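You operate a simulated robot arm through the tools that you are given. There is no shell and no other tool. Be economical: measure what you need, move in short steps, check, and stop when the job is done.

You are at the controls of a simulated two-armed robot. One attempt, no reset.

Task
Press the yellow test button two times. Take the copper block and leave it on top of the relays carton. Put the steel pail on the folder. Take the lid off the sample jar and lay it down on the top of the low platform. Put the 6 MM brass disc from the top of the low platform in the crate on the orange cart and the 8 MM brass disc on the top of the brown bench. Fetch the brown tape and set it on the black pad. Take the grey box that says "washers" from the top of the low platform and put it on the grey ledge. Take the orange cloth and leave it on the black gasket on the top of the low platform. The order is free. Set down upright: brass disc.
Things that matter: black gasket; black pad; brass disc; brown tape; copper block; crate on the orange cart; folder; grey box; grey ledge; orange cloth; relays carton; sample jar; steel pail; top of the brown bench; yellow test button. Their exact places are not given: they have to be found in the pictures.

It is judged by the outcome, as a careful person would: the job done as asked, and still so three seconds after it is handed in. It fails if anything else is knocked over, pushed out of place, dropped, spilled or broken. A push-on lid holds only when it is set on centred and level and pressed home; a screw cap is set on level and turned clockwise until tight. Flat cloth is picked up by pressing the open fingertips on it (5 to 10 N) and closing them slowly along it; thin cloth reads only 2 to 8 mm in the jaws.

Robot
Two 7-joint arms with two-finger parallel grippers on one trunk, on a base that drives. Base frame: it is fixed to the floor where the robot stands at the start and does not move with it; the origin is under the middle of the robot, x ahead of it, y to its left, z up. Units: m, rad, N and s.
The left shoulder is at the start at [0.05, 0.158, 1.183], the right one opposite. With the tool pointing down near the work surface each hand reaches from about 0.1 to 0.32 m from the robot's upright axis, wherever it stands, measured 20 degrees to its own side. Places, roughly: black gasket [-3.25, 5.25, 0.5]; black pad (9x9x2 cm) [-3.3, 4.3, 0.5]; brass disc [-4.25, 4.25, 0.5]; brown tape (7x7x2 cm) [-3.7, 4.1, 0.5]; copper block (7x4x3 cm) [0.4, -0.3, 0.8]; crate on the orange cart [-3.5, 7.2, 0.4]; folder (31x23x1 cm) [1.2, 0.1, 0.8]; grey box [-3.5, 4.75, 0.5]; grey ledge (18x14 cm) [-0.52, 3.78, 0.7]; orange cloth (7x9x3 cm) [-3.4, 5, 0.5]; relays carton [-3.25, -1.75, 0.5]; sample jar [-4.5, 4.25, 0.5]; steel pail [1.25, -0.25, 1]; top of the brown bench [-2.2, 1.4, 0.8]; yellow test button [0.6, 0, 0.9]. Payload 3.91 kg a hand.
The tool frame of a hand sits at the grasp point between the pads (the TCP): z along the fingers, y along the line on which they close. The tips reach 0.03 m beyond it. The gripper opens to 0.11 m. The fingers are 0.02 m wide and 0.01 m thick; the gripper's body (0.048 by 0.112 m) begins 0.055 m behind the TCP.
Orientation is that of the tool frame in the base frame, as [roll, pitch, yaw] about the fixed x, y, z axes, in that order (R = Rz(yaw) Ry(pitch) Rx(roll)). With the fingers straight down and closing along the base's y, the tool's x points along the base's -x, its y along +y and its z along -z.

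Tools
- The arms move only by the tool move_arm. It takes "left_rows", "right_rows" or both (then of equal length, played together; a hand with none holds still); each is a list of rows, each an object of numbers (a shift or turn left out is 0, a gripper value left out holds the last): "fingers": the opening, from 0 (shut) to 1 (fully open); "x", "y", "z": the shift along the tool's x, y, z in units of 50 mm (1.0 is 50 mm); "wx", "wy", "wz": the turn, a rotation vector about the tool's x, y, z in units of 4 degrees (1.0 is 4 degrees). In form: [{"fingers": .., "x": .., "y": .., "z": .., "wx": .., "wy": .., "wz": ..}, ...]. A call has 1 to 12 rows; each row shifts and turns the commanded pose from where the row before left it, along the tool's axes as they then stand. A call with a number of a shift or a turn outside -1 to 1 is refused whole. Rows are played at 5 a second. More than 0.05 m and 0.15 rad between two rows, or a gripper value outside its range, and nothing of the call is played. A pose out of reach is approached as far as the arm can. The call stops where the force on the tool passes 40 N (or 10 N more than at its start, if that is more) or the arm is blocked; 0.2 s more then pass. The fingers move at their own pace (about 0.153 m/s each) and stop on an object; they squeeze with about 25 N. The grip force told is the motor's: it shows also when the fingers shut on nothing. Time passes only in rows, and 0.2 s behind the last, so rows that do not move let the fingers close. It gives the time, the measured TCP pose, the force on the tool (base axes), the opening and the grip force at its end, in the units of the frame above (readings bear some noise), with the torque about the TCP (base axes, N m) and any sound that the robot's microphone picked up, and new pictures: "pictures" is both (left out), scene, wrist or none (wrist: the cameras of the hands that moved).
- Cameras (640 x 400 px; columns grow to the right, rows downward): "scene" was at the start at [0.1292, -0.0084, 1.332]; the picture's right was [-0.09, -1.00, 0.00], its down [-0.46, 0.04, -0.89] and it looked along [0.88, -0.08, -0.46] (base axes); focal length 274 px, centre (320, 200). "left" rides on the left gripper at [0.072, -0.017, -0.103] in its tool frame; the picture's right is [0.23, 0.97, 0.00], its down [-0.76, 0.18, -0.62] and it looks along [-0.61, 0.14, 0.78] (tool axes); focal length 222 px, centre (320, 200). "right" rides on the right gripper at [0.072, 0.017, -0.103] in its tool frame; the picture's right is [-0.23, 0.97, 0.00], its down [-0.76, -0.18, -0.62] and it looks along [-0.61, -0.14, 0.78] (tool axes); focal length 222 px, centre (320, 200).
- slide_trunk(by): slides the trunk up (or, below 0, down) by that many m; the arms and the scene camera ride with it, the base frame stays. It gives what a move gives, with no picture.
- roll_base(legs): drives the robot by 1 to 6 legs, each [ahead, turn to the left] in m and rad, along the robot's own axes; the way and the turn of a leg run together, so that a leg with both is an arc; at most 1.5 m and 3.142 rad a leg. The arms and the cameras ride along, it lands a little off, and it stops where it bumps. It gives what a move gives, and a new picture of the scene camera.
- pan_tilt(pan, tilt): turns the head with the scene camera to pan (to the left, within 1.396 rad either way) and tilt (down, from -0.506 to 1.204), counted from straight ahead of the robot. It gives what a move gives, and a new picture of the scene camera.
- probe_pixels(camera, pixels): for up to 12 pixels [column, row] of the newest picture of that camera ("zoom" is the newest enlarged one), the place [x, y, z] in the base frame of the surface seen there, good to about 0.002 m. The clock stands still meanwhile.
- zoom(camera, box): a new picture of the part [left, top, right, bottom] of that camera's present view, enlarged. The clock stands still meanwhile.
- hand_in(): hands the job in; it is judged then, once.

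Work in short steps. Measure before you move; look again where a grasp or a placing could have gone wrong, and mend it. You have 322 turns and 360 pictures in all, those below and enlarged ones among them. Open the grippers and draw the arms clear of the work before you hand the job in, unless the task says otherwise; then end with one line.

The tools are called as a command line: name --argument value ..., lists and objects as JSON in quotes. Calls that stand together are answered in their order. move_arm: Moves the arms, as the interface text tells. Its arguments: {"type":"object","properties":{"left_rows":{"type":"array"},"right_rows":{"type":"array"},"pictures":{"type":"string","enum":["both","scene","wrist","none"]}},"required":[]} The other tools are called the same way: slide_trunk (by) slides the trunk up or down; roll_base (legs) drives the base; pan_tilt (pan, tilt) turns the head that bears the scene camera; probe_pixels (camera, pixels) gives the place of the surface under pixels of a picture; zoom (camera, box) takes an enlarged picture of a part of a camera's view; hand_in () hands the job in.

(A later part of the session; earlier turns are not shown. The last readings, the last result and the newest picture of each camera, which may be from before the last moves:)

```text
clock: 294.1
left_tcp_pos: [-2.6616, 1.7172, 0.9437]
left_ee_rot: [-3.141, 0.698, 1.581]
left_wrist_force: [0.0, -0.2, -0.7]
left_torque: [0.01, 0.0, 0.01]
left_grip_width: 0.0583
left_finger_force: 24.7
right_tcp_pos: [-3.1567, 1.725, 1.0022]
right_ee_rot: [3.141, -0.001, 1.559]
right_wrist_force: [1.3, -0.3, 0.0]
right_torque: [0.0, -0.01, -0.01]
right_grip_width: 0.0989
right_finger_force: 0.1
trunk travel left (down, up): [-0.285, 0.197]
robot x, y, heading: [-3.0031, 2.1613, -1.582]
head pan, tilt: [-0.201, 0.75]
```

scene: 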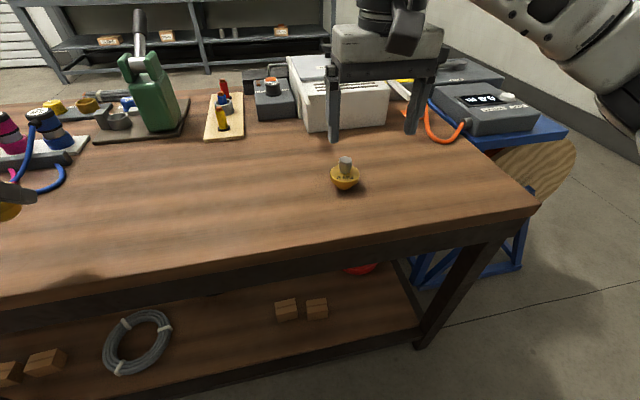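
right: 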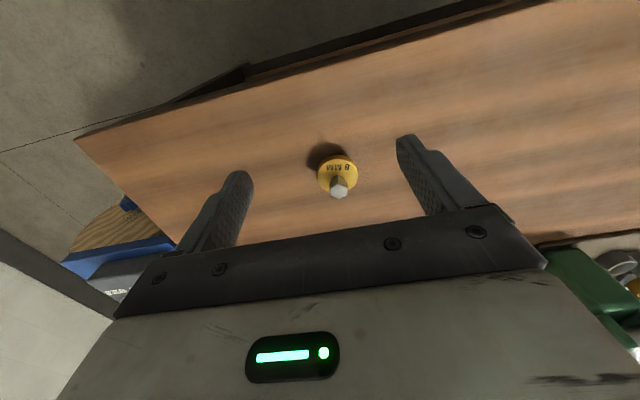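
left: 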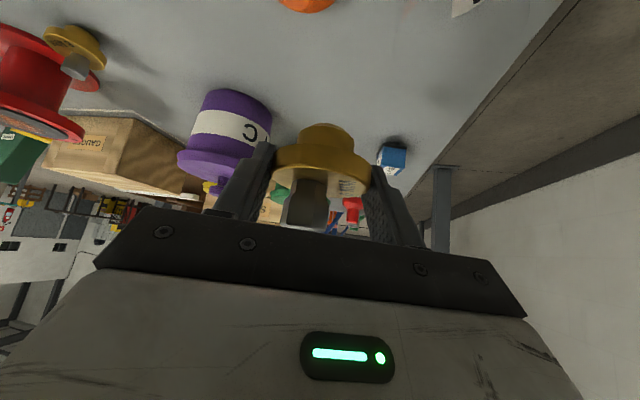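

8 MM stands on the bench. Next the tape and pad on the platform: I raise the trunk, turn clockwise and drive to the platform's south side near x≈-3.5.

slide_trunk --by 0.15

roll_base --legs '[[-0.1, 0], [0, -2.745], [1.2, 0], [0, -0.387]]'

pan_tilt --pan -0.1 --tilt 0.7

```text
clock: 295.8
left_tcp_pos: [-2.662, 1.7148, 1.0935]
left_ee_rot: [3.141, 0.698, 1.582]
left_wrist_force: [-0.9, 0.6, -0.8]
left_torque: [-0.03, -0.01, 0.03]
left_grip_width: 0.0585
left_finger_force: 25.3
right_tcp_pos: [-3.1561, 1.7245, 1.1511]
right_ee_rot: [-3.141, 0.0, 1.557]
right_wrist_force: [-0.4, 0.0, 0.0]
right_torque: [0.01, -0.01, 0.0]
right_grip_width: 0.0991
right_finger_force: 0.1
trunk travel left (down, up): [-0.435, 0.047]
robot x, y, heading: [-2.9972, 2.1606, -1.581]
head pan, tilt: [-0.201, 0.75]
```

```text
clock: 310.4
left_tcp_pos: [-3.7444, 3.835, 1.0929]
left_ee_rot: [3.141, 0.698, -1.576]
left_wrist_force: [-0.1, 0.2, -1.8]
left_torque: [-0.01, 0.02, 0.01]
left_grip_width: 0.0584
left_finger_force: 25.1
right_tcp_pos: [-3.2496, 3.8196, 1.152]
right_ee_rot: [3.141, 0.001, -1.597]
right_wrist_force: [-0.1, -0.5, -0.8]
right_torque: [-0.02, -0.01, 0.0]
right_grip_width: 0.0989
right_finger_force: 0.0
trunk travel left (down, up): [-0.435, 0.047]
robot x, y, heading: [-3.4149, 3.3831, 1.547]
head pan, tilt: [-0.201, 0.75]
```

scene: 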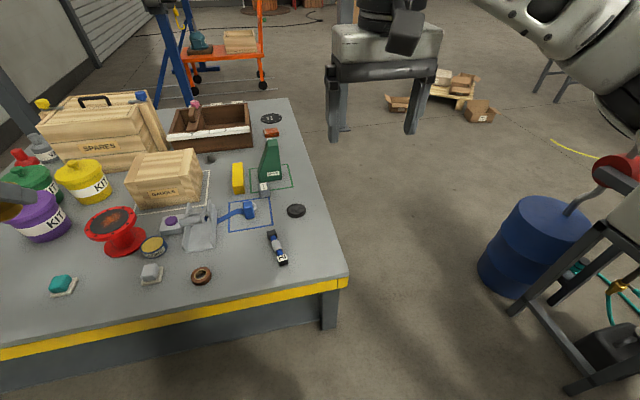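

```text
clock: 311.0
left_tcp_pos: [-3.7437, 3.8351, 1.0907]
left_ee_rot: [3.141, 0.697, -1.574]
left_wrist_force: [0.4, 0.2, -1.5]
left_torque: [0.0, -0.05, 0.0]
left_grip_width: 0.0582
left_finger_force: 25.4
right_tcp_pos: [-3.2493, 3.8202, 1.1513]
right_ee_rot: [3.141, 0.0, -1.598]
right_wrist_force: [0.0, -0.2, 0.5]
right_torque: [-0.03, 0.0, -0.01]
right_grip_width: 0.0991
right_finger_force: 0.0
trunk travel left (down, up): [-0.435, 0.047]
robot x, y, heading: [-3.4158, 3.3834, 1.547]
head pan, tilt: [-0.099, 0.7]
```

scene: 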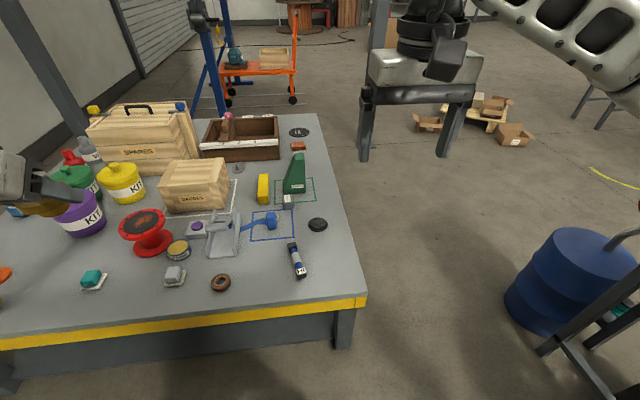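

I zoom on the right part of the platform to identify tape, pad, gasket, cloth and the "washers" box.

zoom --camera "scene" --box '[200, 110, 360, 210]'

zoom --camera "scene" --box '[150, 200, 342, 300]'

probe_pixels --camera "scene" --pixels '[[220, 282], [318, 224], [299, 132], [298, 147], [287, 200], [263, 185], [297, 260], [360, 300], [322, 118], [345, 200]]'

```text
4.00 times, centred on (280, 160) of scene
```

zoom: 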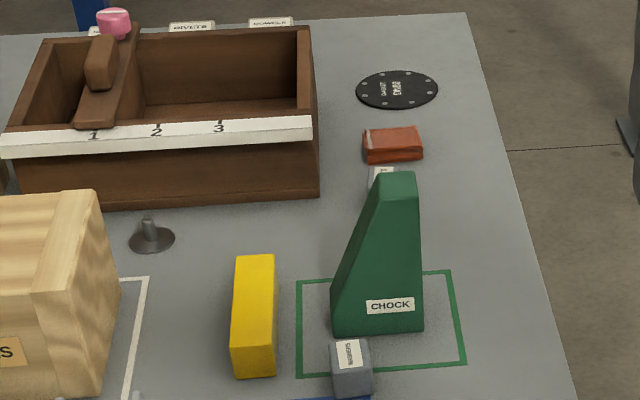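

```text
3.33 times, centred on (246, 250) of scene
```

zoom: 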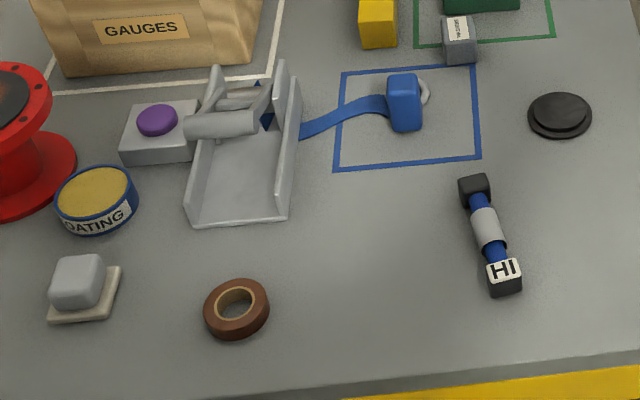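

```text
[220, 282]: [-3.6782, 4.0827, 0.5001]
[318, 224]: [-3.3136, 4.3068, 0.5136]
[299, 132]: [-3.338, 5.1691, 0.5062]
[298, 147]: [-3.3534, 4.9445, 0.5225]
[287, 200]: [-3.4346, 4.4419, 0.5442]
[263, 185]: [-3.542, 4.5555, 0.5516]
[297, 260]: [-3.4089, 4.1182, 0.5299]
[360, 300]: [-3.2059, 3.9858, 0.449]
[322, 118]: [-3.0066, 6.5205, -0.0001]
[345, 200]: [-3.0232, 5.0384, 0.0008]
```

There are two small grey boxes: near (287,200) and one behind the chock. I read the labels.

zoom --camera "scene" --box '[272, 185, 304, 211]'

zoom --camera "scene" --box '[280, 140, 312, 160]'

```text
15.38 times, centred on (288, 198) of scene
```

zoom: 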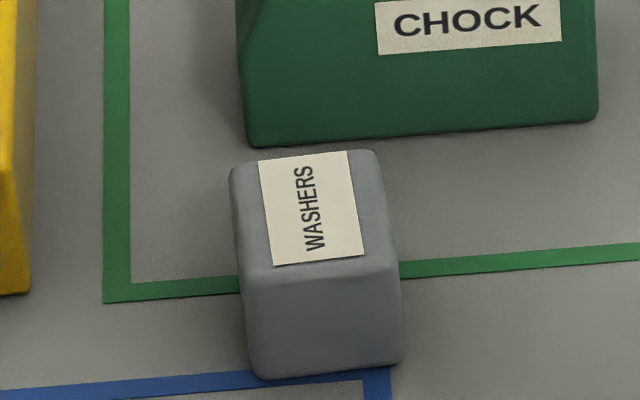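

```text
16.00 times, centred on (296, 150) of scene
```

zoom: 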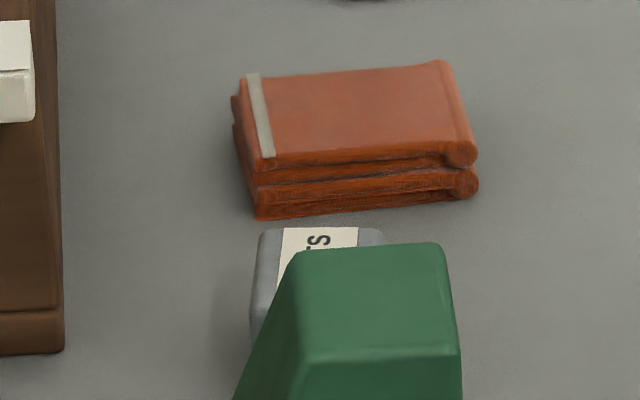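

The nearer box reads WASHERS. The tape is at (-3.678, 4.083), the black pad at (-3.314, 4.307). First the tape, with the right hand from the south side: I shift to about (-3.60, 3.63).

roll_base --legs '[[0, 0.65], [0.3, 0], [0, -0.626]]'

pan_tilt --pan -0.1 --tilt 0.95

```text
clock: 316.5
left_tcp_pos: [-3.9205, 4.0762, 1.0929]
left_ee_rot: [-3.141, 0.699, -1.563]
left_wrist_force: [0.4, 0.2, -1.8]
left_torque: [-0.03, -0.02, -0.01]
left_grip_width: 0.0583
left_finger_force: 25.1
right_tcp_pos: [-3.4254, 4.0649, 1.1521]
right_ee_rot: [3.141, 0.001, -1.588]
right_wrist_force: [0.2, 0.5, -0.6]
right_torque: [0.0, 0.0, 0.0]
right_grip_width: 0.0992
right_finger_force: 0.1
trunk travel left (down, up): [-0.435, 0.047]
robot x, y, heading: [-3.5856, 3.6273, 1.553]
head pan, tilt: [-0.099, 0.7]
```

scene: 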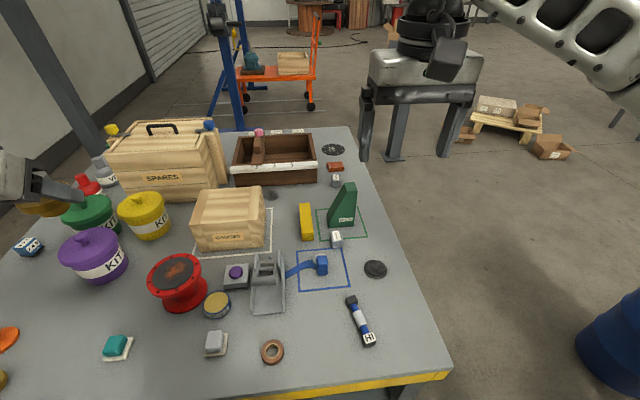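

```text
clock: 317.3
left_tcp_pos: [-3.9197, 4.0754, 1.0928]
left_ee_rot: [3.141, 0.697, -1.563]
left_wrist_force: [-0.4, 0.1, -1.0]
left_torque: [-0.04, -0.02, -0.01]
left_grip_width: 0.0584
left_finger_force: 24.8
right_tcp_pos: [-3.4254, 4.065, 1.1514]
right_ee_rot: [-3.141, -0.002, -1.586]
right_wrist_force: [-0.3, 0.2, 0.4]
right_torque: [-0.01, 0.01, 0.0]
right_grip_width: 0.0988
right_finger_force: 0.0
trunk travel left (down, up): [-0.435, 0.047]
robot x, y, heading: [-3.587, 3.6282, 1.555]
head pan, tilt: [-0.099, 0.949]
```

scene: 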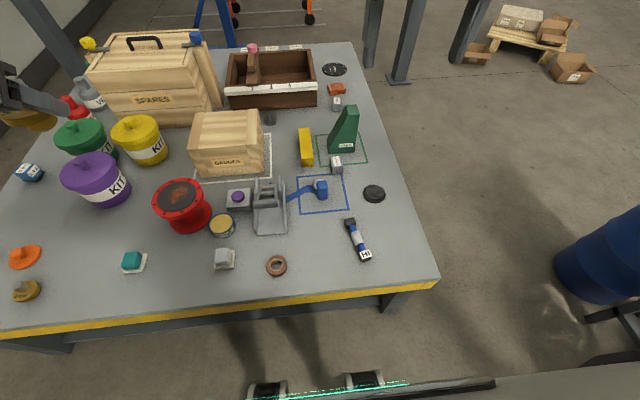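

I probe the tape ring and neighbours.

probe_pixels --camera "scene" --pixels '[[267, 266], [286, 266], [276, 257], [276, 274], [276, 264], [235, 262], [258, 235], [345, 225], [366, 258], [365, 193], [384, 194]]'

slide_trunk --by -0.38

```text
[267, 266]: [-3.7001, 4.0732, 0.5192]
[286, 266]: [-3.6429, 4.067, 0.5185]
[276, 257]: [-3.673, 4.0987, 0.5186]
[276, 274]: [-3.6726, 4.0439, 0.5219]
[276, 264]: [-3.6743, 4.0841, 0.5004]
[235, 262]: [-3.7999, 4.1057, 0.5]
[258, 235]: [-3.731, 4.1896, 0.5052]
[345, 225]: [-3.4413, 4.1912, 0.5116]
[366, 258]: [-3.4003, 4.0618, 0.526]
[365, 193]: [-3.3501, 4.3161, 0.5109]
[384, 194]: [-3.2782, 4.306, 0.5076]
```

```text
clock: 320.9
left_tcp_pos: [-3.9208, 4.0764, 0.7128]
left_ee_rot: [3.141, 0.698, -1.564]
left_wrist_force: [0.2, -0.4, -1.2]
left_torque: [-0.05, 0.01, -0.01]
left_grip_width: 0.0581
left_finger_force: 24.6
right_tcp_pos: [-3.4254, 4.065, 0.7724]
right_ee_rot: [3.14, 0.0, -1.588]
right_wrist_force: [0.0, 0.2, -0.1]
right_torque: [-0.01, -0.01, -0.02]
right_grip_width: 0.0989
right_finger_force: 0.0
trunk travel left (down, up): [-0.055, 0.427]
robot x, y, heading: [-3.5872, 3.6263, 1.556]
head pan, tilt: [-0.099, 0.949]
```

Tape centre (-3.673, 4.072), Ø≈67 mm, top 0.52. I move the right hand left over it and down to z≈0.62.

move_arm --right_rows '[{"y": 0.99}, {"y": 0.99}, {"y": 0.99}, {"y": 0.99}, {"y": 0.98}, {"z": 0.9}, {"z": 0.9}, {"z": 0.9}, {}]'

```text
clock: 322.9
left_tcp_pos: [-3.9204, 4.0765, 0.7121]
left_ee_rot: [3.141, 0.697, -1.564]
left_wrist_force: [-0.2, 0.4, -2.3]
left_torque: [-0.04, 0.01, -0.03]
left_grip_width: 0.0583
left_finger_force: 24.7
right_tcp_pos: [-3.6724, 4.0695, 0.6357]
right_ee_rot: [-3.141, 0.001, -1.586]
right_wrist_force: [-0.3, 0.3, -0.8]
right_torque: [-0.01, -0.01, -0.03]
right_grip_width: 0.0991
right_finger_force: 0.1
trunk travel left (down, up): [-0.055, 0.427]
robot x, y, heading: [-3.5879, 3.6274, 1.559]
head pan, tilt: [-0.099, 0.949]
```

scene: 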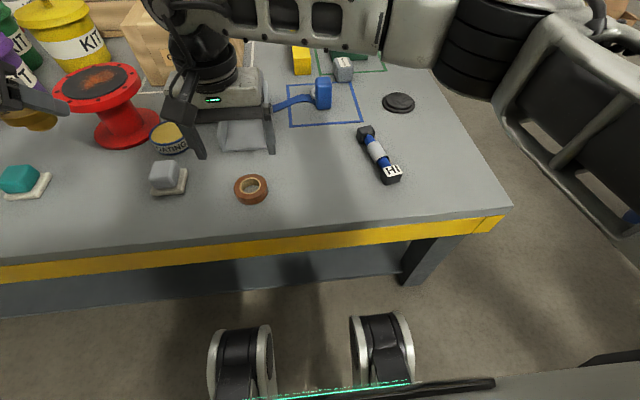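
right: 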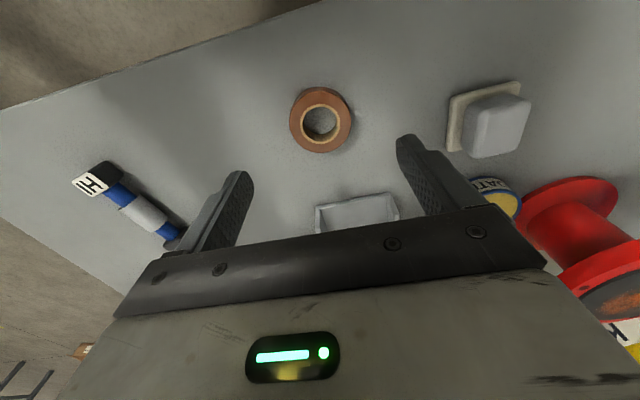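

Aligned. I descend to z≈0.534 and close.

move_arm --right_rows '[{"z": 0.8}, {"z": 0.8}, {"z": 0.43}, {}, {"fingers": 0}, {}, {}, {"z": -0.5}, {"z": -0.9}, {"z": -0.9}]'

```text
clock: 325.1
left_tcp_pos: [-3.9196, 4.0763, 0.7127]
left_ee_rot: [-3.14, 0.696, -1.564]
left_wrist_force: [-0.6, -0.9, -1.7]
left_torque: [-0.01, -0.03, 0.0]
left_grip_width: 0.0583
left_finger_force: 25.1
right_tcp_pos: [-3.6728, 4.07, 0.6497]
right_ee_rot: [-3.141, 0.0, -1.587]
right_wrist_force: [-0.8, -1.3, -0.2]
right_torque: [0.01, -0.01, -0.02]
right_grip_width: 0.0591
right_finger_force: 25.0
trunk travel left (down, up): [-0.055, 0.427]
robot x, y, heading: [-3.5834, 3.6292, 1.558]
head pan, tilt: [-0.099, 0.949]
```

scene: 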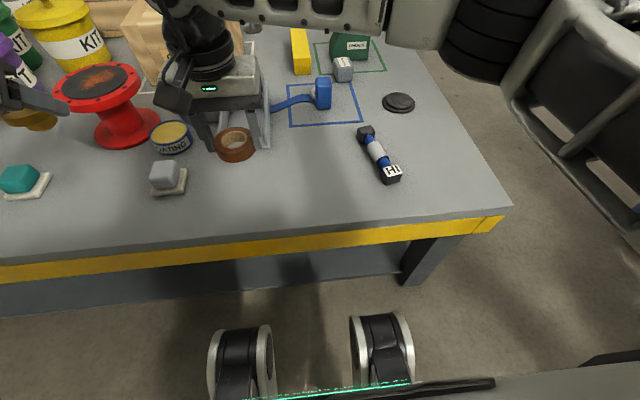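
right: 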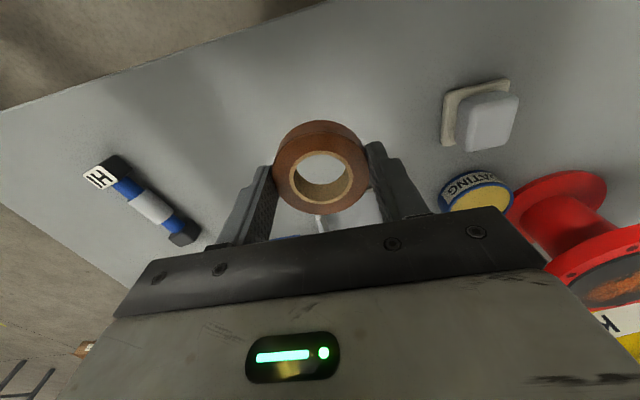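

The tape is held. I retract, raise the trunk, and back off towards the east side.

move_arm --right_rows '[{"z": -0.9}, {"x": 0.8, "y": -0.4}, {"x": 0.8, "y": -0.4}, {"y": -0.9}, {"y": -0.9}, {"y": -0.9}]' --pictures "none"

slide_trunk --by 0.38

roll_base --legs '[[-0.45, 0], [0, -1.2]]'

pan_tilt --pan 0.3 --tilt 0.6

```text
clock: 326.6
left_tcp_pos: [-3.9204, 4.076, 0.7129]
left_ee_rot: [-3.141, 0.7, -1.564]
left_wrist_force: [-0.9, -0.5, -1.0]
left_torque: [-0.01, -0.02, 0.02]
left_grip_width: 0.0584
left_finger_force: 25.5
right_tcp_pos: [-3.4998, 3.9881, 0.6936]
right_ee_rot: [3.141, 0.0, -1.585]
right_wrist_force: [-0.5, -0.4, -0.4]
right_torque: [-0.02, -0.05, -0.02]
right_grip_width: 0.0592
right_finger_force: 24.4
trunk travel left (down, up): [-0.055, 0.427]
robot x, y, heading: [-3.5858, 3.6288, 1.558]
head pan, tilt: [-0.099, 0.949]
```

```text
clock: 330.2
left_tcp_pos: [-3.9196, 4.0754, 1.0915]
left_ee_rot: [-3.141, 0.699, -1.562]
left_wrist_force: [-0.2, -0.2, -0.3]
left_torque: [-0.02, -0.03, 0.0]
left_grip_width: 0.0583
left_finger_force: 24.5
right_tcp_pos: [-3.4994, 3.9883, 1.0747]
right_ee_rot: [-3.141, -0.001, -1.586]
right_wrist_force: [0.4, -0.5, -0.2]
right_torque: [0.01, 0.01, -0.03]
right_grip_width: 0.0591
right_finger_force: 24.6
trunk travel left (down, up): [-0.435, 0.047]
robot x, y, heading: [-3.5848, 3.6302, 1.56]
head pan, tilt: [-0.099, 0.949]
```

```text
clock: 335.9
left_tcp_pos: [-3.2941, 3.6595, 1.092]
left_ee_rot: [3.141, 0.698, -2.767]
left_wrist_force: [0.4, 0.2, -1.9]
left_torque: [0.0, 0.03, -0.01]
left_grip_width: 0.0584
left_finger_force: 24.7
right_tcp_pos: [-3.2252, 3.2347, 1.0752]
right_ee_rot: [3.141, 0.001, -2.79]
right_wrist_force: [0.3, 0.1, -0.4]
right_torque: [0.04, 0.04, -0.01]
right_grip_width: 0.0591
right_finger_force: 24.9
trunk travel left (down, up): [-0.435, 0.047]
robot x, y, heading: [-3.59, 3.1863, 0.359]
head pan, tilt: [-0.099, 0.949]
```

scene: 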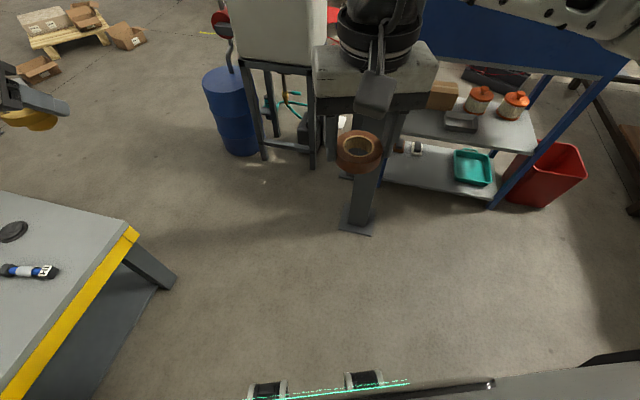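

```text
clock: 336.8
left_tcp_pos: [-3.2946, 3.6597, 1.0914]
left_ee_rot: [-3.141, 0.698, -2.766]
left_wrist_force: [0.1, 0.9, -2.0]
left_torque: [0.01, 0.02, -0.01]
left_grip_width: 0.0581
left_finger_force: 25.3
right_tcp_pos: [-3.2255, 3.2356, 1.0743]
right_ee_rot: [-3.14, -0.001, -2.79]
right_wrist_force: [0.4, 0.0, -1.0]
right_torque: [-0.03, -0.01, -0.01]
right_grip_width: 0.0589
right_finger_force: 25.5
trunk travel left (down, up): [-0.435, 0.047]
robot x, y, heading: [-3.5908, 3.1852, 0.355]
head pan, tilt: [0.3, 0.6]
```

scene: 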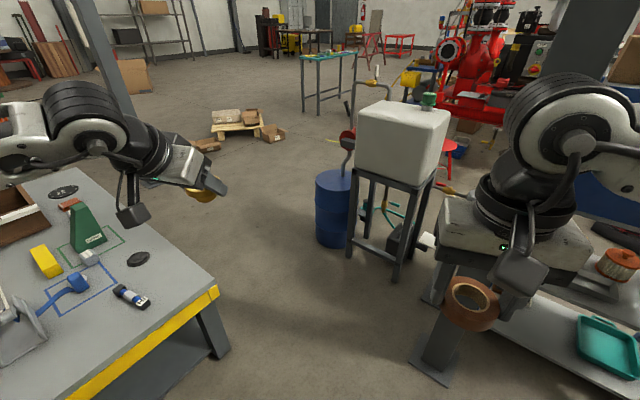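

I probe barrel, tank stand, post and platform corner to find the passage to the east side.

probe_pixels --camera "scene" --pixels '[[318, 235], [348, 250], [398, 275], [430, 300], [440, 365], [215, 290], [60, 170], [100, 85], [265, 150], [245, 240], [205, 155]]'

```text
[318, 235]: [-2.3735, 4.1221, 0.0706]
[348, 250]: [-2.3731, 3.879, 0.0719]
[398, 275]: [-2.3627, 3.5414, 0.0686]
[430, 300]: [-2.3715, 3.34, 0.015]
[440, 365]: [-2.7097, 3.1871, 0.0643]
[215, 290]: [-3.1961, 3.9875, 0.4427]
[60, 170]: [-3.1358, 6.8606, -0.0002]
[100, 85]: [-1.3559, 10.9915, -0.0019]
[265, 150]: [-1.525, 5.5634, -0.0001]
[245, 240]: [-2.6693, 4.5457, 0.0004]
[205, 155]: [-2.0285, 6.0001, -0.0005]
```

The corridor east of the platform is narrow because of the tank. I probe the tank's extents and height.

probe_pixels --camera "scene" --pixels '[[358, 115], [358, 165], [400, 182], [445, 120], [400, 110], [365, 105], [320, 185], [345, 175], [372, 85]]'

move_arm --right_rows '[{"x": -0.9}, {"x": -0.9}, {"x": -0.9}, {"x": -0.9, "y": 0.3}, {}]' --pictures "scene"

```text
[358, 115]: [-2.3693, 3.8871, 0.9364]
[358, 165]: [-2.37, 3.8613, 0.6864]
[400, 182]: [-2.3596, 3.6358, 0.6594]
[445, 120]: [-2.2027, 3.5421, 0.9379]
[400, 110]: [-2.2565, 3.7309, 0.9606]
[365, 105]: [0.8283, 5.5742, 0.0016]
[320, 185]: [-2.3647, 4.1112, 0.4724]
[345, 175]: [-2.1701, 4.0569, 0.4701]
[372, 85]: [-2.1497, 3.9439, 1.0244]
```

```text
clock: 338.0
left_tcp_pos: [-3.294, 3.6597, 1.0937]
left_ee_rot: [-3.141, 0.698, -2.765]
left_wrist_force: [0.7, -0.1, -1.8]
left_torque: [0.01, 0.02, 0.0]
left_grip_width: 0.0586
left_finger_force: 24.8
right_tcp_pos: [-3.0618, 3.3113, 1.0724]
right_ee_rot: [3.141, 0.0, -2.789]
right_wrist_force: [0.3, -0.4, -0.5]
right_torque: [0.01, -0.02, 0.01]
right_grip_width: 0.0589
right_finger_force: 25.4
trunk travel left (down, up): [-0.435, 0.047]
robot x, y, heading: [-3.5896, 3.184, 0.353]
head pan, tilt: [0.3, 0.6]
```

scene: 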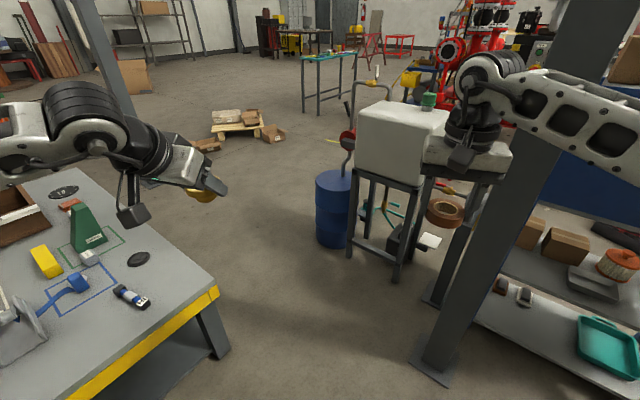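

The tank top is only 0.96, lower than my elbows (~1.09+), so only the tall post matters. I check how far my right elbow sticks out in this stretched pose.

pan_tilt --pan -0.7 --tilt 0.3

```text
clock: 339.2
left_tcp_pos: [-3.2931, 3.6602, 1.0914]
left_ee_rot: [3.14, 0.699, -2.766]
left_wrist_force: [0.0, 0.5, -1.4]
left_torque: [-0.01, 0.01, 0.0]
left_grip_width: 0.0584
left_finger_force: 25.6
right_tcp_pos: [-3.0624, 3.3119, 1.073]
right_ee_rot: [3.141, 0.0, -2.792]
right_wrist_force: [-0.3, 0.7, -0.2]
right_torque: [0.0, -0.01, 0.01]
right_grip_width: 0.0588
right_finger_force: 24.9
trunk travel left (down, up): [-0.435, 0.047]
robot x, y, heading: [-3.5892, 3.1876, 0.361]
head pan, tilt: [-0.7, 0.3]
```

scene: 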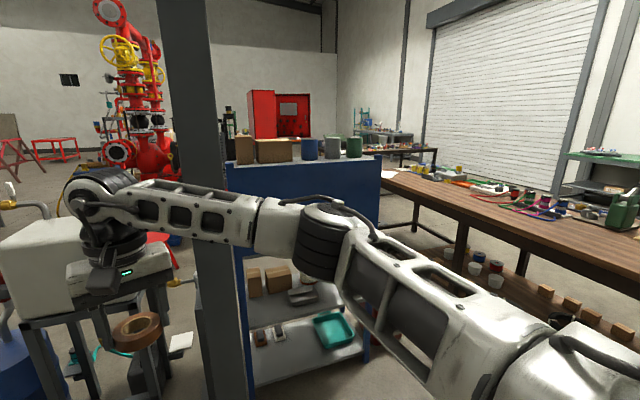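

probe_pixels --camera "scene" --pixels '[[325, 240], [345, 230], [280, 225], [160, 210], [450, 330], [590, 370], [340, 260], [100, 190]]'

```text
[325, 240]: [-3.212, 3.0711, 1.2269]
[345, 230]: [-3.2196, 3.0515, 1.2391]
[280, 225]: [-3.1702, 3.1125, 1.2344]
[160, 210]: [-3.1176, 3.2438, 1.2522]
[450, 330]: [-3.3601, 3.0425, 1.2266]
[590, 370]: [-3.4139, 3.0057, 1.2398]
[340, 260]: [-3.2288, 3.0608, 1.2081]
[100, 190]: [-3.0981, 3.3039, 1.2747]
```

In this stretched pose the elbow is only ~0.33 m to the side. I raise the trunk and drive: to (-3.3, 3.4), then NE past the corner to (-2.83, 3.87), then north.

slide_trunk --by 0.045

roll_base --legs '[[0, 0.27], [0.36, 0], [0, 0.15]]'

pan_tilt --pan 0 --tilt 0.9

```text
clock: 340.1
left_tcp_pos: [-3.2944, 3.6593, 1.1372]
left_ee_rot: [3.141, 0.697, -2.767]
left_wrist_force: [1.3, 0.3, -1.2]
left_torque: [0.0, -0.07, -0.02]
left_grip_width: 0.0583
left_finger_force: 25.2
right_tcp_pos: [-3.0622, 3.3119, 1.1166]
right_ee_rot: [3.14, -0.002, -2.791]
right_wrist_force: [0.1, 0.6, -0.7]
right_torque: [0.0, 0.03, 0.03]
right_grip_width: 0.0593
right_finger_force: 25.0
trunk travel left (down, up): [-0.48, 0.002]
robot x, y, heading: [-3.5934, 3.1871, 0.355]
head pan, tilt: [-0.7, 0.3]
```

```text
clock: 343.9
left_tcp_pos: [-3.2297, 3.9478, 1.1367]
left_ee_rot: [-3.141, 0.698, -2.342]
left_wrist_force: [1.0, -0.3, -1.4]
left_torque: [-0.02, 0.0, -0.01]
left_grip_width: 0.0585
left_finger_force: 25.1
right_tcp_pos: [-2.8737, 3.7262, 1.1183]
right_ee_rot: [3.142, -0.001, -2.364]
right_wrist_force: [-0.1, 0.7, -0.3]
right_torque: [0.02, 0.0, -0.02]
right_grip_width: 0.0591
right_finger_force: 24.6
trunk travel left (down, up): [-0.48, 0.002]
robot x, y, heading: [-3.3061, 3.3914, 0.781]
head pan, tilt: [-0.7, 0.3]
```

scene: 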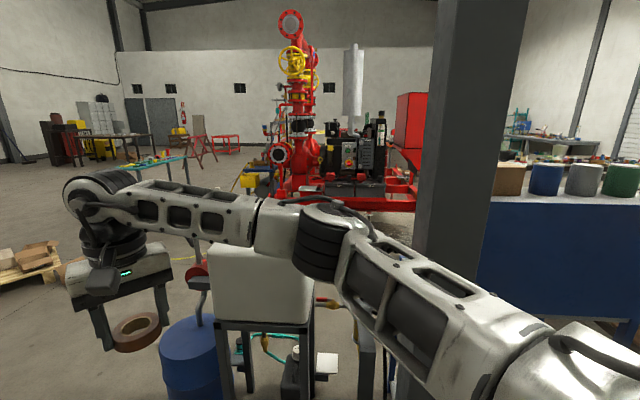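

```text
clock: 345.0
left_tcp_pos: [-3.2293, 3.9486, 1.138]
left_ee_rot: [3.141, 0.7, -2.343]
left_wrist_force: [-0.1, -0.2, -1.3]
left_torque: [-0.01, 0.0, 0.01]
left_grip_width: 0.0582
left_finger_force: 24.9
right_tcp_pos: [-2.8732, 3.7268, 1.1173]
right_ee_rot: [3.141, 0.0, -2.365]
right_wrist_force: [-0.1, -0.2, 0.3]
right_torque: [0.03, 0.04, 0.01]
right_grip_width: 0.0594
right_finger_force: 25.4
trunk travel left (down, up): [-0.48, 0.002]
robot x, y, heading: [-3.3045, 3.3921, 0.782]
head pan, tilt: [0.0, 0.901]
```

scene: 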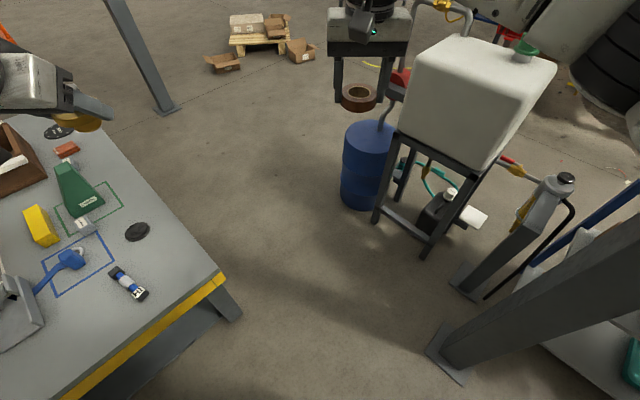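

Further obstacles: a pedestal at (470,280), the barrel pump (400,85), another post at (165,108). I probe them.

probe_pixels --camera "scene" --pixels '[[465, 285], [555, 180], [450, 345], [395, 90], [385, 120], [440, 8], [165, 108], [345, 190], [378, 220], [230, 300]]'

```text
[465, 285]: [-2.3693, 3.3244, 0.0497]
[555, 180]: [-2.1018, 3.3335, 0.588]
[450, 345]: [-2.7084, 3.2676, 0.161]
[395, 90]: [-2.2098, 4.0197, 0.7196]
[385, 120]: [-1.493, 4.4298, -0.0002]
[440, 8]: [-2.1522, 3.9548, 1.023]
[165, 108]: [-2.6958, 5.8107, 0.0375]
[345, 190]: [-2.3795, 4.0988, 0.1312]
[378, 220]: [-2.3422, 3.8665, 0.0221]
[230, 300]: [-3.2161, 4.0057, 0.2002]
```

The pump top (1.02) is below my arms. I drive 0.66 NE, turn north and go on 0.4 m.

roll_base --legs '[[0.66, 0], [0, 0.789], [0.4, 0]]'

```text
clock: 352.8
left_tcp_pos: [-3.1767, 4.6986, 1.1366]
left_ee_rot: [-3.141, 0.698, -1.554]
left_wrist_force: [-0.1, -0.8, -2.1]
left_torque: [-0.03, 0.03, 0.03]
left_grip_width: 0.0583
left_finger_force: 24.9
right_tcp_pos: [-2.7695, 4.7934, 1.1167]
right_ee_rot: [-3.141, -0.001, -1.575]
right_wrist_force: [0.2, -0.2, -0.8]
right_torque: [0.02, 0.02, 0.02]
right_grip_width: 0.0592
right_finger_force: 25.2
trunk travel left (down, up): [-0.48, 0.002]
robot x, y, heading: [-2.8387, 4.254, 1.568]
head pan, tilt: [0.0, 0.901]
```

scene: 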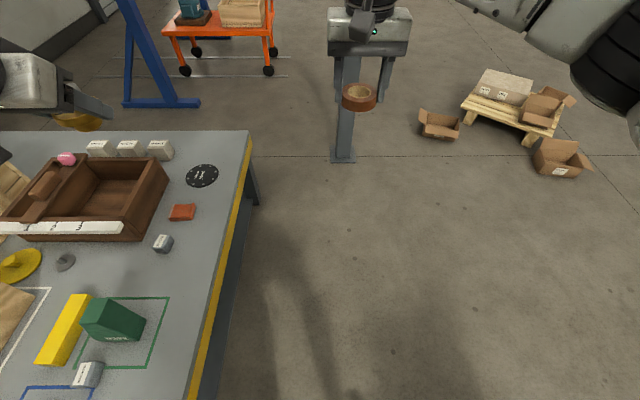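

Through. I turn to face west and look down at the platform's east part.

roll_base --legs '[[0, 1.571]]'

```text
clock: 357.0
left_tcp_pos: [-3.2873, 3.9227, 1.1379]
left_ee_rot: [-3.141, 0.7, -0.004]
left_wrist_force: [0.1, 0.1, -1.3]
left_torque: [0.02, -0.01, 0.01]
left_grip_width: 0.0581
left_finger_force: 25.3
right_tcp_pos: [-3.3756, 4.3316, 1.1174]
right_ee_rot: [3.141, -0.001, -0.026]
right_wrist_force: [-0.7, 0.1, -0.8]
right_torque: [-0.01, 0.01, -0.02]
right_grip_width: 0.0589
right_finger_force: 25.4
trunk travel left (down, up): [-0.48, 0.002]
robot x, y, heading: [-2.8366, 4.2532, 3.123]
head pan, tilt: [0.0, 0.901]
```

scene: 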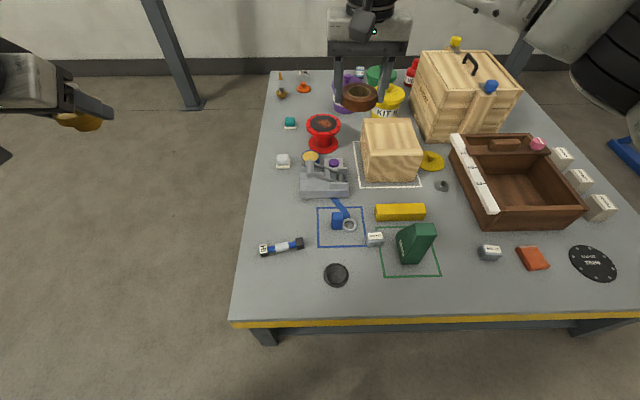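

I probe the pad, chock, box and others before lowering.

probe_pixels --camera "scene" --pixels '[[336, 268], [325, 275], [348, 275], [336, 284], [420, 228], [435, 225], [375, 240], [400, 212], [490, 252], [533, 258], [595, 262], [280, 246]]'

zoom --camera "scene" --box '[310, 200, 640, 310]'

```text
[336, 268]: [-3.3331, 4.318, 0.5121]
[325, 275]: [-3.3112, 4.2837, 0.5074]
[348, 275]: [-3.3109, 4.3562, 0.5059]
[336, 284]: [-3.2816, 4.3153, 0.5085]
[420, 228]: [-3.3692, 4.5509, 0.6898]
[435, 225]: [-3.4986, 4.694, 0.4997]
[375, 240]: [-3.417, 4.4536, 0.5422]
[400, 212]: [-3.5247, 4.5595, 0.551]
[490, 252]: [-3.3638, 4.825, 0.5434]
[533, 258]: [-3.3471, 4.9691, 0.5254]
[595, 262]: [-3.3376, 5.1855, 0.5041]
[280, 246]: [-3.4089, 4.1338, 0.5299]
```

```text
1.94 times, centred on (475, 255) of scene
```

zoom: 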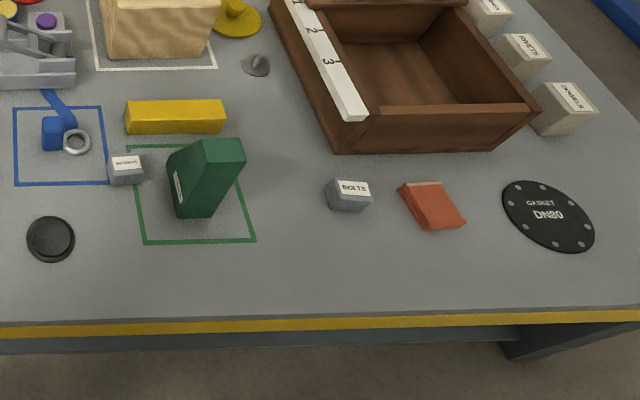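

Pad centre (-3.31, 4.319), top ~0.514. I position the tape above it, then lower the trunk 0.4.

move_arm --right_rows '[{"x": 0.7}, {"x": 0.61, "y": 0.22}, {}]' --pictures "none"

slide_trunk --by -0.4

move_arm --right_rows '[{"z": 0.8}, {"z": 0.8}, {"z": 0.7}, {}]'

```text
clock: 357.8
left_tcp_pos: [-3.2881, 3.9228, 1.1378]
left_ee_rot: [3.141, 0.699, -0.005]
left_wrist_force: [-0.9, 0.4, -0.9]
left_torque: [-0.03, -0.02, -0.03]
left_grip_width: 0.0584
left_finger_force: 25.0
right_tcp_pos: [-3.3108, 4.3184, 1.1159]
right_ee_rot: [3.14, 0.0, -0.025]
right_wrist_force: [0.3, -0.6, 0.4]
right_torque: [0.0, -0.02, -0.01]
right_grip_width: 0.059
right_finger_force: 24.9
trunk travel left (down, up): [-0.48, 0.002]
robot x, y, heading: [-2.8393, 4.2549, 3.118]
head pan, tilt: [0.0, 0.901]
```

```text
clock: 361.6
left_tcp_pos: [-3.2874, 3.9227, 0.7381]
left_ee_rot: [3.141, 0.699, -0.003]
left_wrist_force: [-1.5, 0.4, -1.1]
left_torque: [0.0, -0.03, -0.01]
left_grip_width: 0.0582
left_finger_force: 24.9
right_tcp_pos: [-3.3106, 4.3177, 0.7167]
right_ee_rot: [3.14, 0.002, -0.026]
right_wrist_force: [0.2, -0.4, -0.7]
right_torque: [-0.04, -0.01, 0.0]
right_grip_width: 0.0589
right_finger_force: 25.1
trunk travel left (down, up): [-0.08, 0.402]
robot x, y, heading: [-2.8354, 4.2541, 3.121]
head pan, tilt: [0.0, 0.901]
```

```text
clock: 362.6
left_tcp_pos: [-3.2861, 3.9234, 0.7373]
left_ee_rot: [3.142, 0.698, -0.003]
left_wrist_force: [0.6, -0.4, -1.3]
left_torque: [0.0, -0.02, -0.04]
left_grip_width: 0.0583
left_finger_force: 25.0
right_tcp_pos: [-3.3147, 4.3178, 0.601]
right_ee_rot: [-3.14, -0.001, -0.027]
right_wrist_force: [-0.2, 0.1, -1.1]
right_torque: [0.02, -0.02, -0.02]
right_grip_width: 0.0589
right_finger_force: 25.0
trunk travel left (down, up): [-0.08, 0.402]
robot x, y, heading: [-2.8379, 4.2515, 3.116]
head pan, tilt: [0.0, 0.901]
```

scene: 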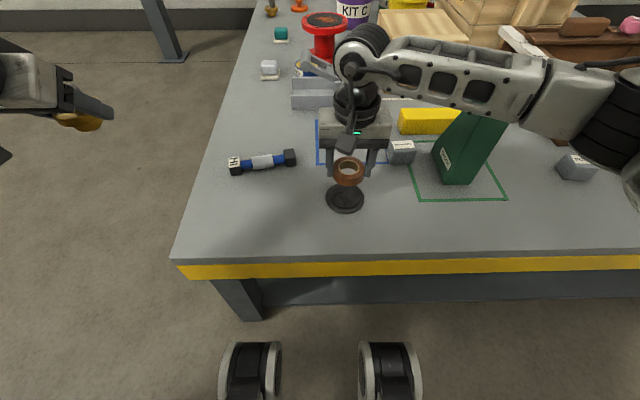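
right: 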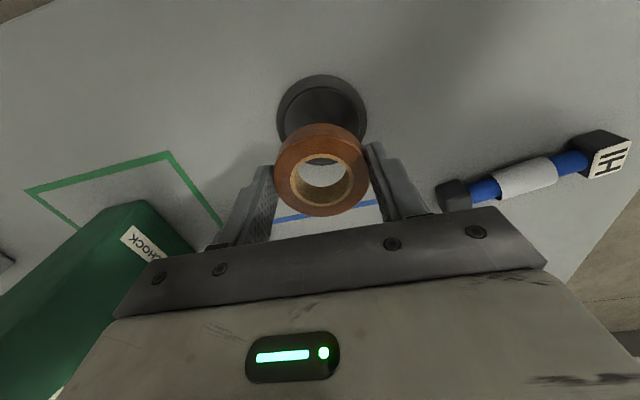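

The forearm passes over the chock; I probe its height there before lowering further.

probe_pixels --camera "scene" --pixels '[[470, 100], [490, 108], [440, 80], [530, 105], [490, 125], [458, 118], [610, 150], [345, 190], [330, 195], [362, 195]]'

```text
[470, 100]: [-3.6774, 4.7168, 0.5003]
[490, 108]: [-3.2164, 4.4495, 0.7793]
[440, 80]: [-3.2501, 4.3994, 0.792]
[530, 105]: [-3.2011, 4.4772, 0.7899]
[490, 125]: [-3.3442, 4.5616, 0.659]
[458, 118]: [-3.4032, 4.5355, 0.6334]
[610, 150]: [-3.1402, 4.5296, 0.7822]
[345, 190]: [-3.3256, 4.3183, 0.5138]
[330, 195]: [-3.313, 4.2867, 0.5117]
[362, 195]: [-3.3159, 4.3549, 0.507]
```

The forearm runs 8+ cm east of the chock, so it's safe. I lower the tape onto the pad.

move_arm --right_rows '[{"z": 0.5}, {"z": 0.4}, {"z": 0.06}, {"z": 0.05}, {}]' --pictures "none"

```text
clock: 363.8
left_tcp_pos: [-3.288, 3.9217, 0.7377]
left_ee_rot: [3.14, 0.698, -0.004]
left_wrist_force: [1.1, -0.9, -1.7]
left_torque: [0.01, 0.02, -0.02]
left_grip_width: 0.0584
left_finger_force: 25.2
right_tcp_pos: [-3.3103, 4.3179, 0.551]
right_ee_rot: [-3.141, -0.001, -0.027]
right_wrist_force: [-0.5, -0.5, 0.3]
right_torque: [-0.01, 0.01, -0.01]
right_grip_width: 0.059
right_finger_force: 25.3
trunk travel left (down, up): [-0.08, 0.402]
robot x, y, heading: [-2.8326, 4.2544, 3.115]
head pan, tilt: [0.0, 0.901]
```

move_arm --right_rows '[{"z": 0.04}, {"z": 0.04}, {}]' --pictures "none"

```text
clock: 364.6
left_tcp_pos: [-3.2871, 3.9226, 0.7382]
left_ee_rot: [-3.141, 0.698, -0.003]
left_wrist_force: [0.4, 0.7, -1.6]
left_torque: [0.01, -0.01, 0.0]
left_grip_width: 0.0584
left_finger_force: 24.8
right_tcp_pos: [-3.3103, 4.3193, 0.5475]
right_ee_rot: [-3.139, -0.002, -0.026]
right_wrist_force: [0.6, 0.4, 2.6]
right_torque: [0.03, 0.03, -0.02]
right_grip_width: 0.0588
right_finger_force: 25.3
trunk travel left (down, up): [-0.08, 0.402]
robot x, y, heading: [-2.8355, 4.2506, 3.118]
head pan, tilt: [0.0, 0.901]
```

Contact. I open and rise 0.15.

move_arm --right_rows '[{"z": 0.02}, {"fingers": 0.7}, {"fingers": 0.85}, {}, {"z": -0.4}, {"z": -0.9}, {"z": -0.9}, {"z": -0.8}]'

```text
clock: 366.4
left_tcp_pos: [-3.2874, 3.9236, 0.7378]
left_ee_rot: [-3.14, 0.699, -0.003]
left_wrist_force: [0.5, 0.4, -2.3]
left_torque: [-0.01, -0.03, 0.02]
left_grip_width: 0.0582
left_finger_force: 24.4
right_tcp_pos: [-3.3093, 4.3173, 0.6973]
right_ee_rot: [-3.141, 0.001, -0.027]
right_wrist_force: [-1.0, 0.0, -0.8]
right_torque: [-0.01, -0.01, 0.02]
right_grip_width: 0.0936
right_finger_force: 0.1
trunk travel left (down, up): [-0.08, 0.402]
robot x, y, heading: [-2.8365, 4.2469, 3.118]
head pan, tilt: [0.0, 0.901]
```

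scene: 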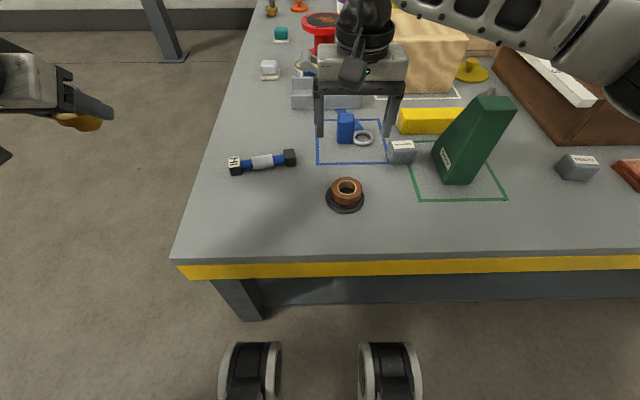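
right: 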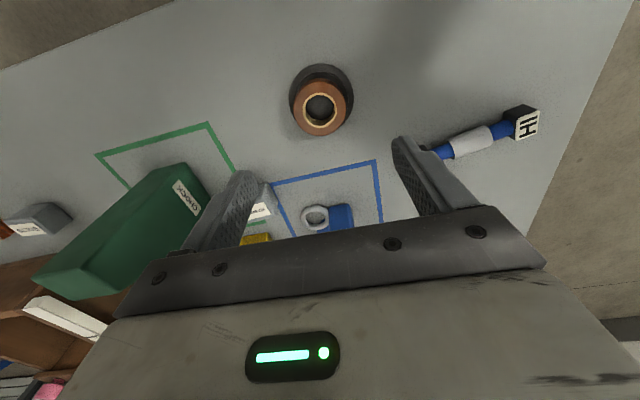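

Tape done. Now cloth and gasket: I raise the trunk, go 0.7 m north and face west again.

slide_trunk --by 0.35

roll_base --legs '[[0, -1.56], [0.72, 0], [0, 1.571]]'

```text
clock: 369.9
left_tcp_pos: [-3.2872, 3.9236, 1.0875]
left_ee_rot: [-3.14, 0.698, -0.003]
left_wrist_force: [-0.9, -0.8, -0.8]
left_torque: [0.02, -0.06, 0.0]
left_grip_width: 0.0585
left_finger_force: 25.6
right_tcp_pos: [-3.309, 4.3161, 1.0462]
right_ee_rot: [3.141, -0.001, -0.026]
right_wrist_force: [-0.5, -0.4, 0.4]
right_torque: [0.0, 0.01, 0.0]
right_grip_width: 0.0935
right_finger_force: 0.1
trunk travel left (down, up): [-0.43, 0.052]
robot x, y, heading: [-2.8349, 4.2546, 3.118]
head pan, tilt: [0.0, 0.901]
```

```text
clock: 381.4
left_tcp_pos: [-3.2766, 4.6542, 1.0881]
left_ee_rot: [-3.14, 0.696, -0.015]
left_wrist_force: [0.0, -0.1, -1.6]
left_torque: [0.0, 0.02, 0.0]
left_grip_width: 0.0585
left_finger_force: 25.5
right_tcp_pos: [-3.2944, 5.0488, 1.0466]
right_ee_rot: [-3.141, -0.001, -0.039]
right_wrist_force: [0.1, 0.7, 0.3]
right_torque: [0.04, 0.0, -0.02]
right_grip_width: 0.0935
right_finger_force: 0.0
trunk travel left (down, up): [-0.43, 0.052]
robot x, y, heading: [-2.8193, 4.9788, 3.107]
head pan, tilt: [0.0, 0.901]
```

scene: 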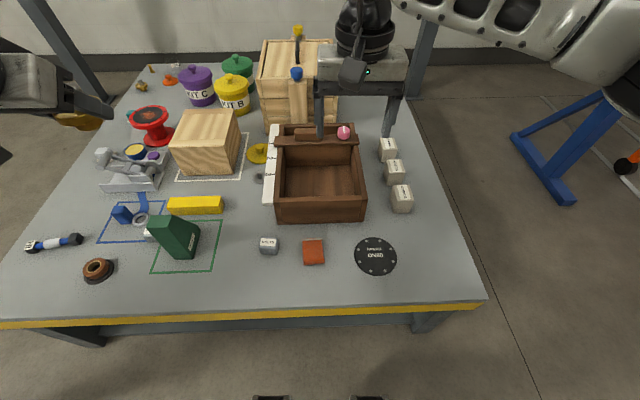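

I probe cloth and gasket, and raise the left hand so that it stays clear of the chock when I lower.

probe_pixels --camera "scene" --pixels '[[303, 241], [323, 240], [325, 263], [304, 265], [313, 252], [375, 256], [355, 256], [397, 257], [375, 238], [375, 275], [270, 246], [345, 215]]'

move_arm --left_rows '[{"z": -0.65, "x": -0.55}, {"z": -0.65, "x": -0.55}, {"z": -0.4, "x": -0.33}]' --pictures "none"

zoom --camera "scene" --box '[290, 230, 338, 275]'

```text
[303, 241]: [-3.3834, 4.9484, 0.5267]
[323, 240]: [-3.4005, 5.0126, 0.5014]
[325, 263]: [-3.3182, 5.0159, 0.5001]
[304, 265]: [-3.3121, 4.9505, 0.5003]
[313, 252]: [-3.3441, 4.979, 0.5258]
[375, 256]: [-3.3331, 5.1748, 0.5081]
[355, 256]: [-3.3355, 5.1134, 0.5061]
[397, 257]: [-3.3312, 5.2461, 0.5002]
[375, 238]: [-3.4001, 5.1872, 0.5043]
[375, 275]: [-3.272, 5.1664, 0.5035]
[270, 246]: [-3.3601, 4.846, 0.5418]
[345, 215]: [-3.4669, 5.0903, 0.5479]
```

```text
clock: 382.2
left_tcp_pos: [-3.2779, 4.6543, 1.1989]
left_ee_rot: [-3.141, 0.698, -0.018]
left_wrist_force: [-0.2, 0.0, -1.7]
left_torque: [0.01, -0.04, 0.02]
left_grip_width: 0.0583
left_finger_force: 25.3
right_tcp_pos: [-3.2937, 5.0492, 1.0462]
right_ee_rot: [3.141, 0.001, -0.04]
right_wrist_force: [0.9, -0.3, -0.5]
right_torque: [0.04, 0.04, 0.0]
right_grip_width: 0.0936
right_finger_force: 0.0
trunk travel left (down, up): [-0.43, 0.052]
robot x, y, heading: [-2.8229, 4.9765, 3.105]
head pan, tilt: [0.0, 0.901]
```

```text
8.89 times, centred on (314, 252) of scene
```

zoom: 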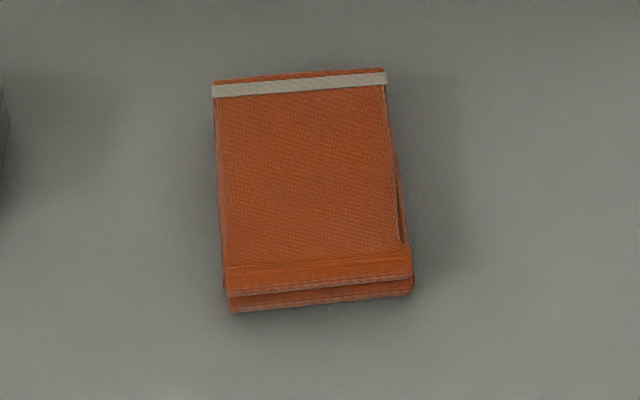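

Cloth: centre (-3.347, 4.978), ~65 mm wide in y, 26 mm thick. Gasket centre (-3.336, 5.18). I lower the trunk and bring the right hand over the cloth.

slide_trunk --by -0.38

move_arm --right_rows '[{"x": -0.7, "fingers": 0.9}, {"x": -0.36, "y": 0.7}, {"y": 0.75}, {"z": 0.6}, {}]'

```text
clock: 385.9
left_tcp_pos: [-3.2785, 4.6552, 0.8193]
left_ee_rot: [3.141, 0.7, -0.016]
left_wrist_force: [0.3, -0.2, -1.5]
left_torque: [0.06, 0.0, -0.02]
left_grip_width: 0.0583
left_finger_force: 24.9
right_tcp_pos: [-3.2937, 5.0504, 0.6669]
right_ee_rot: [-3.142, -0.001, -0.04]
right_wrist_force: [-0.3, 0.6, -0.5]
right_torque: [-0.01, -0.03, -0.02]
right_grip_width: 0.0933
right_finger_force: 0.1
trunk travel left (down, up): [-0.05, 0.432]
robot x, y, heading: [-2.82, 4.9832, 3.108]
head pan, tilt: [0.0, 0.901]
```

```text
clock: 387.1
left_tcp_pos: [-3.2777, 4.6551, 0.8196]
left_ee_rot: [-3.141, 0.698, -0.016]
left_wrist_force: [-0.1, 0.2, -0.6]
left_torque: [0.02, -0.03, -0.01]
left_grip_width: 0.0583
left_finger_force: 25.3
right_tcp_pos: [-3.3479, 4.9795, 0.6359]
right_ee_rot: [-3.141, -0.001, -0.04]
right_wrist_force: [-0.9, -0.6, -0.2]
right_torque: [-0.02, 0.01, -0.01]
right_grip_width: 0.0991
right_finger_force: 0.0
trunk travel left (down, up): [-0.05, 0.432]
robot x, y, heading: [-2.8228, 4.9821, 3.107]
head pan, tilt: [0.0, 0.901]
```

scene: 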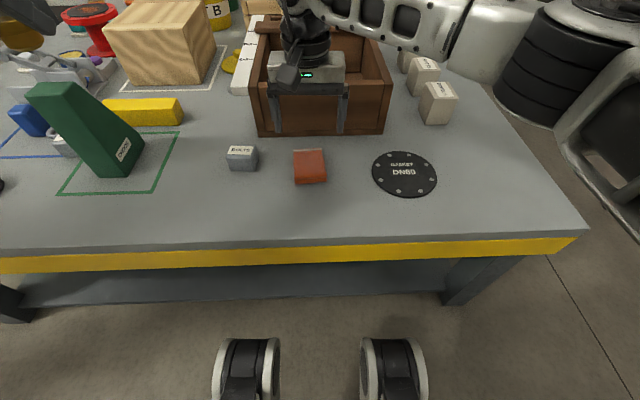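
right: 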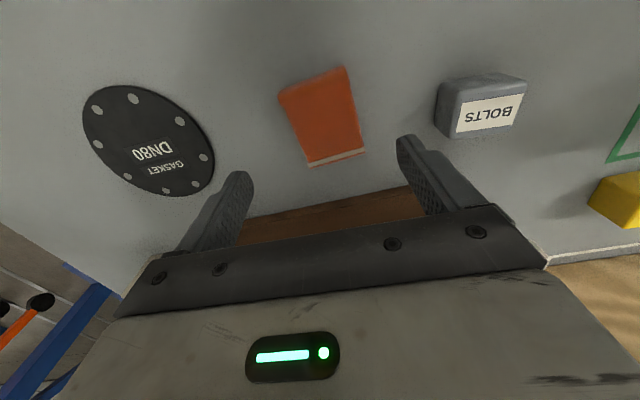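

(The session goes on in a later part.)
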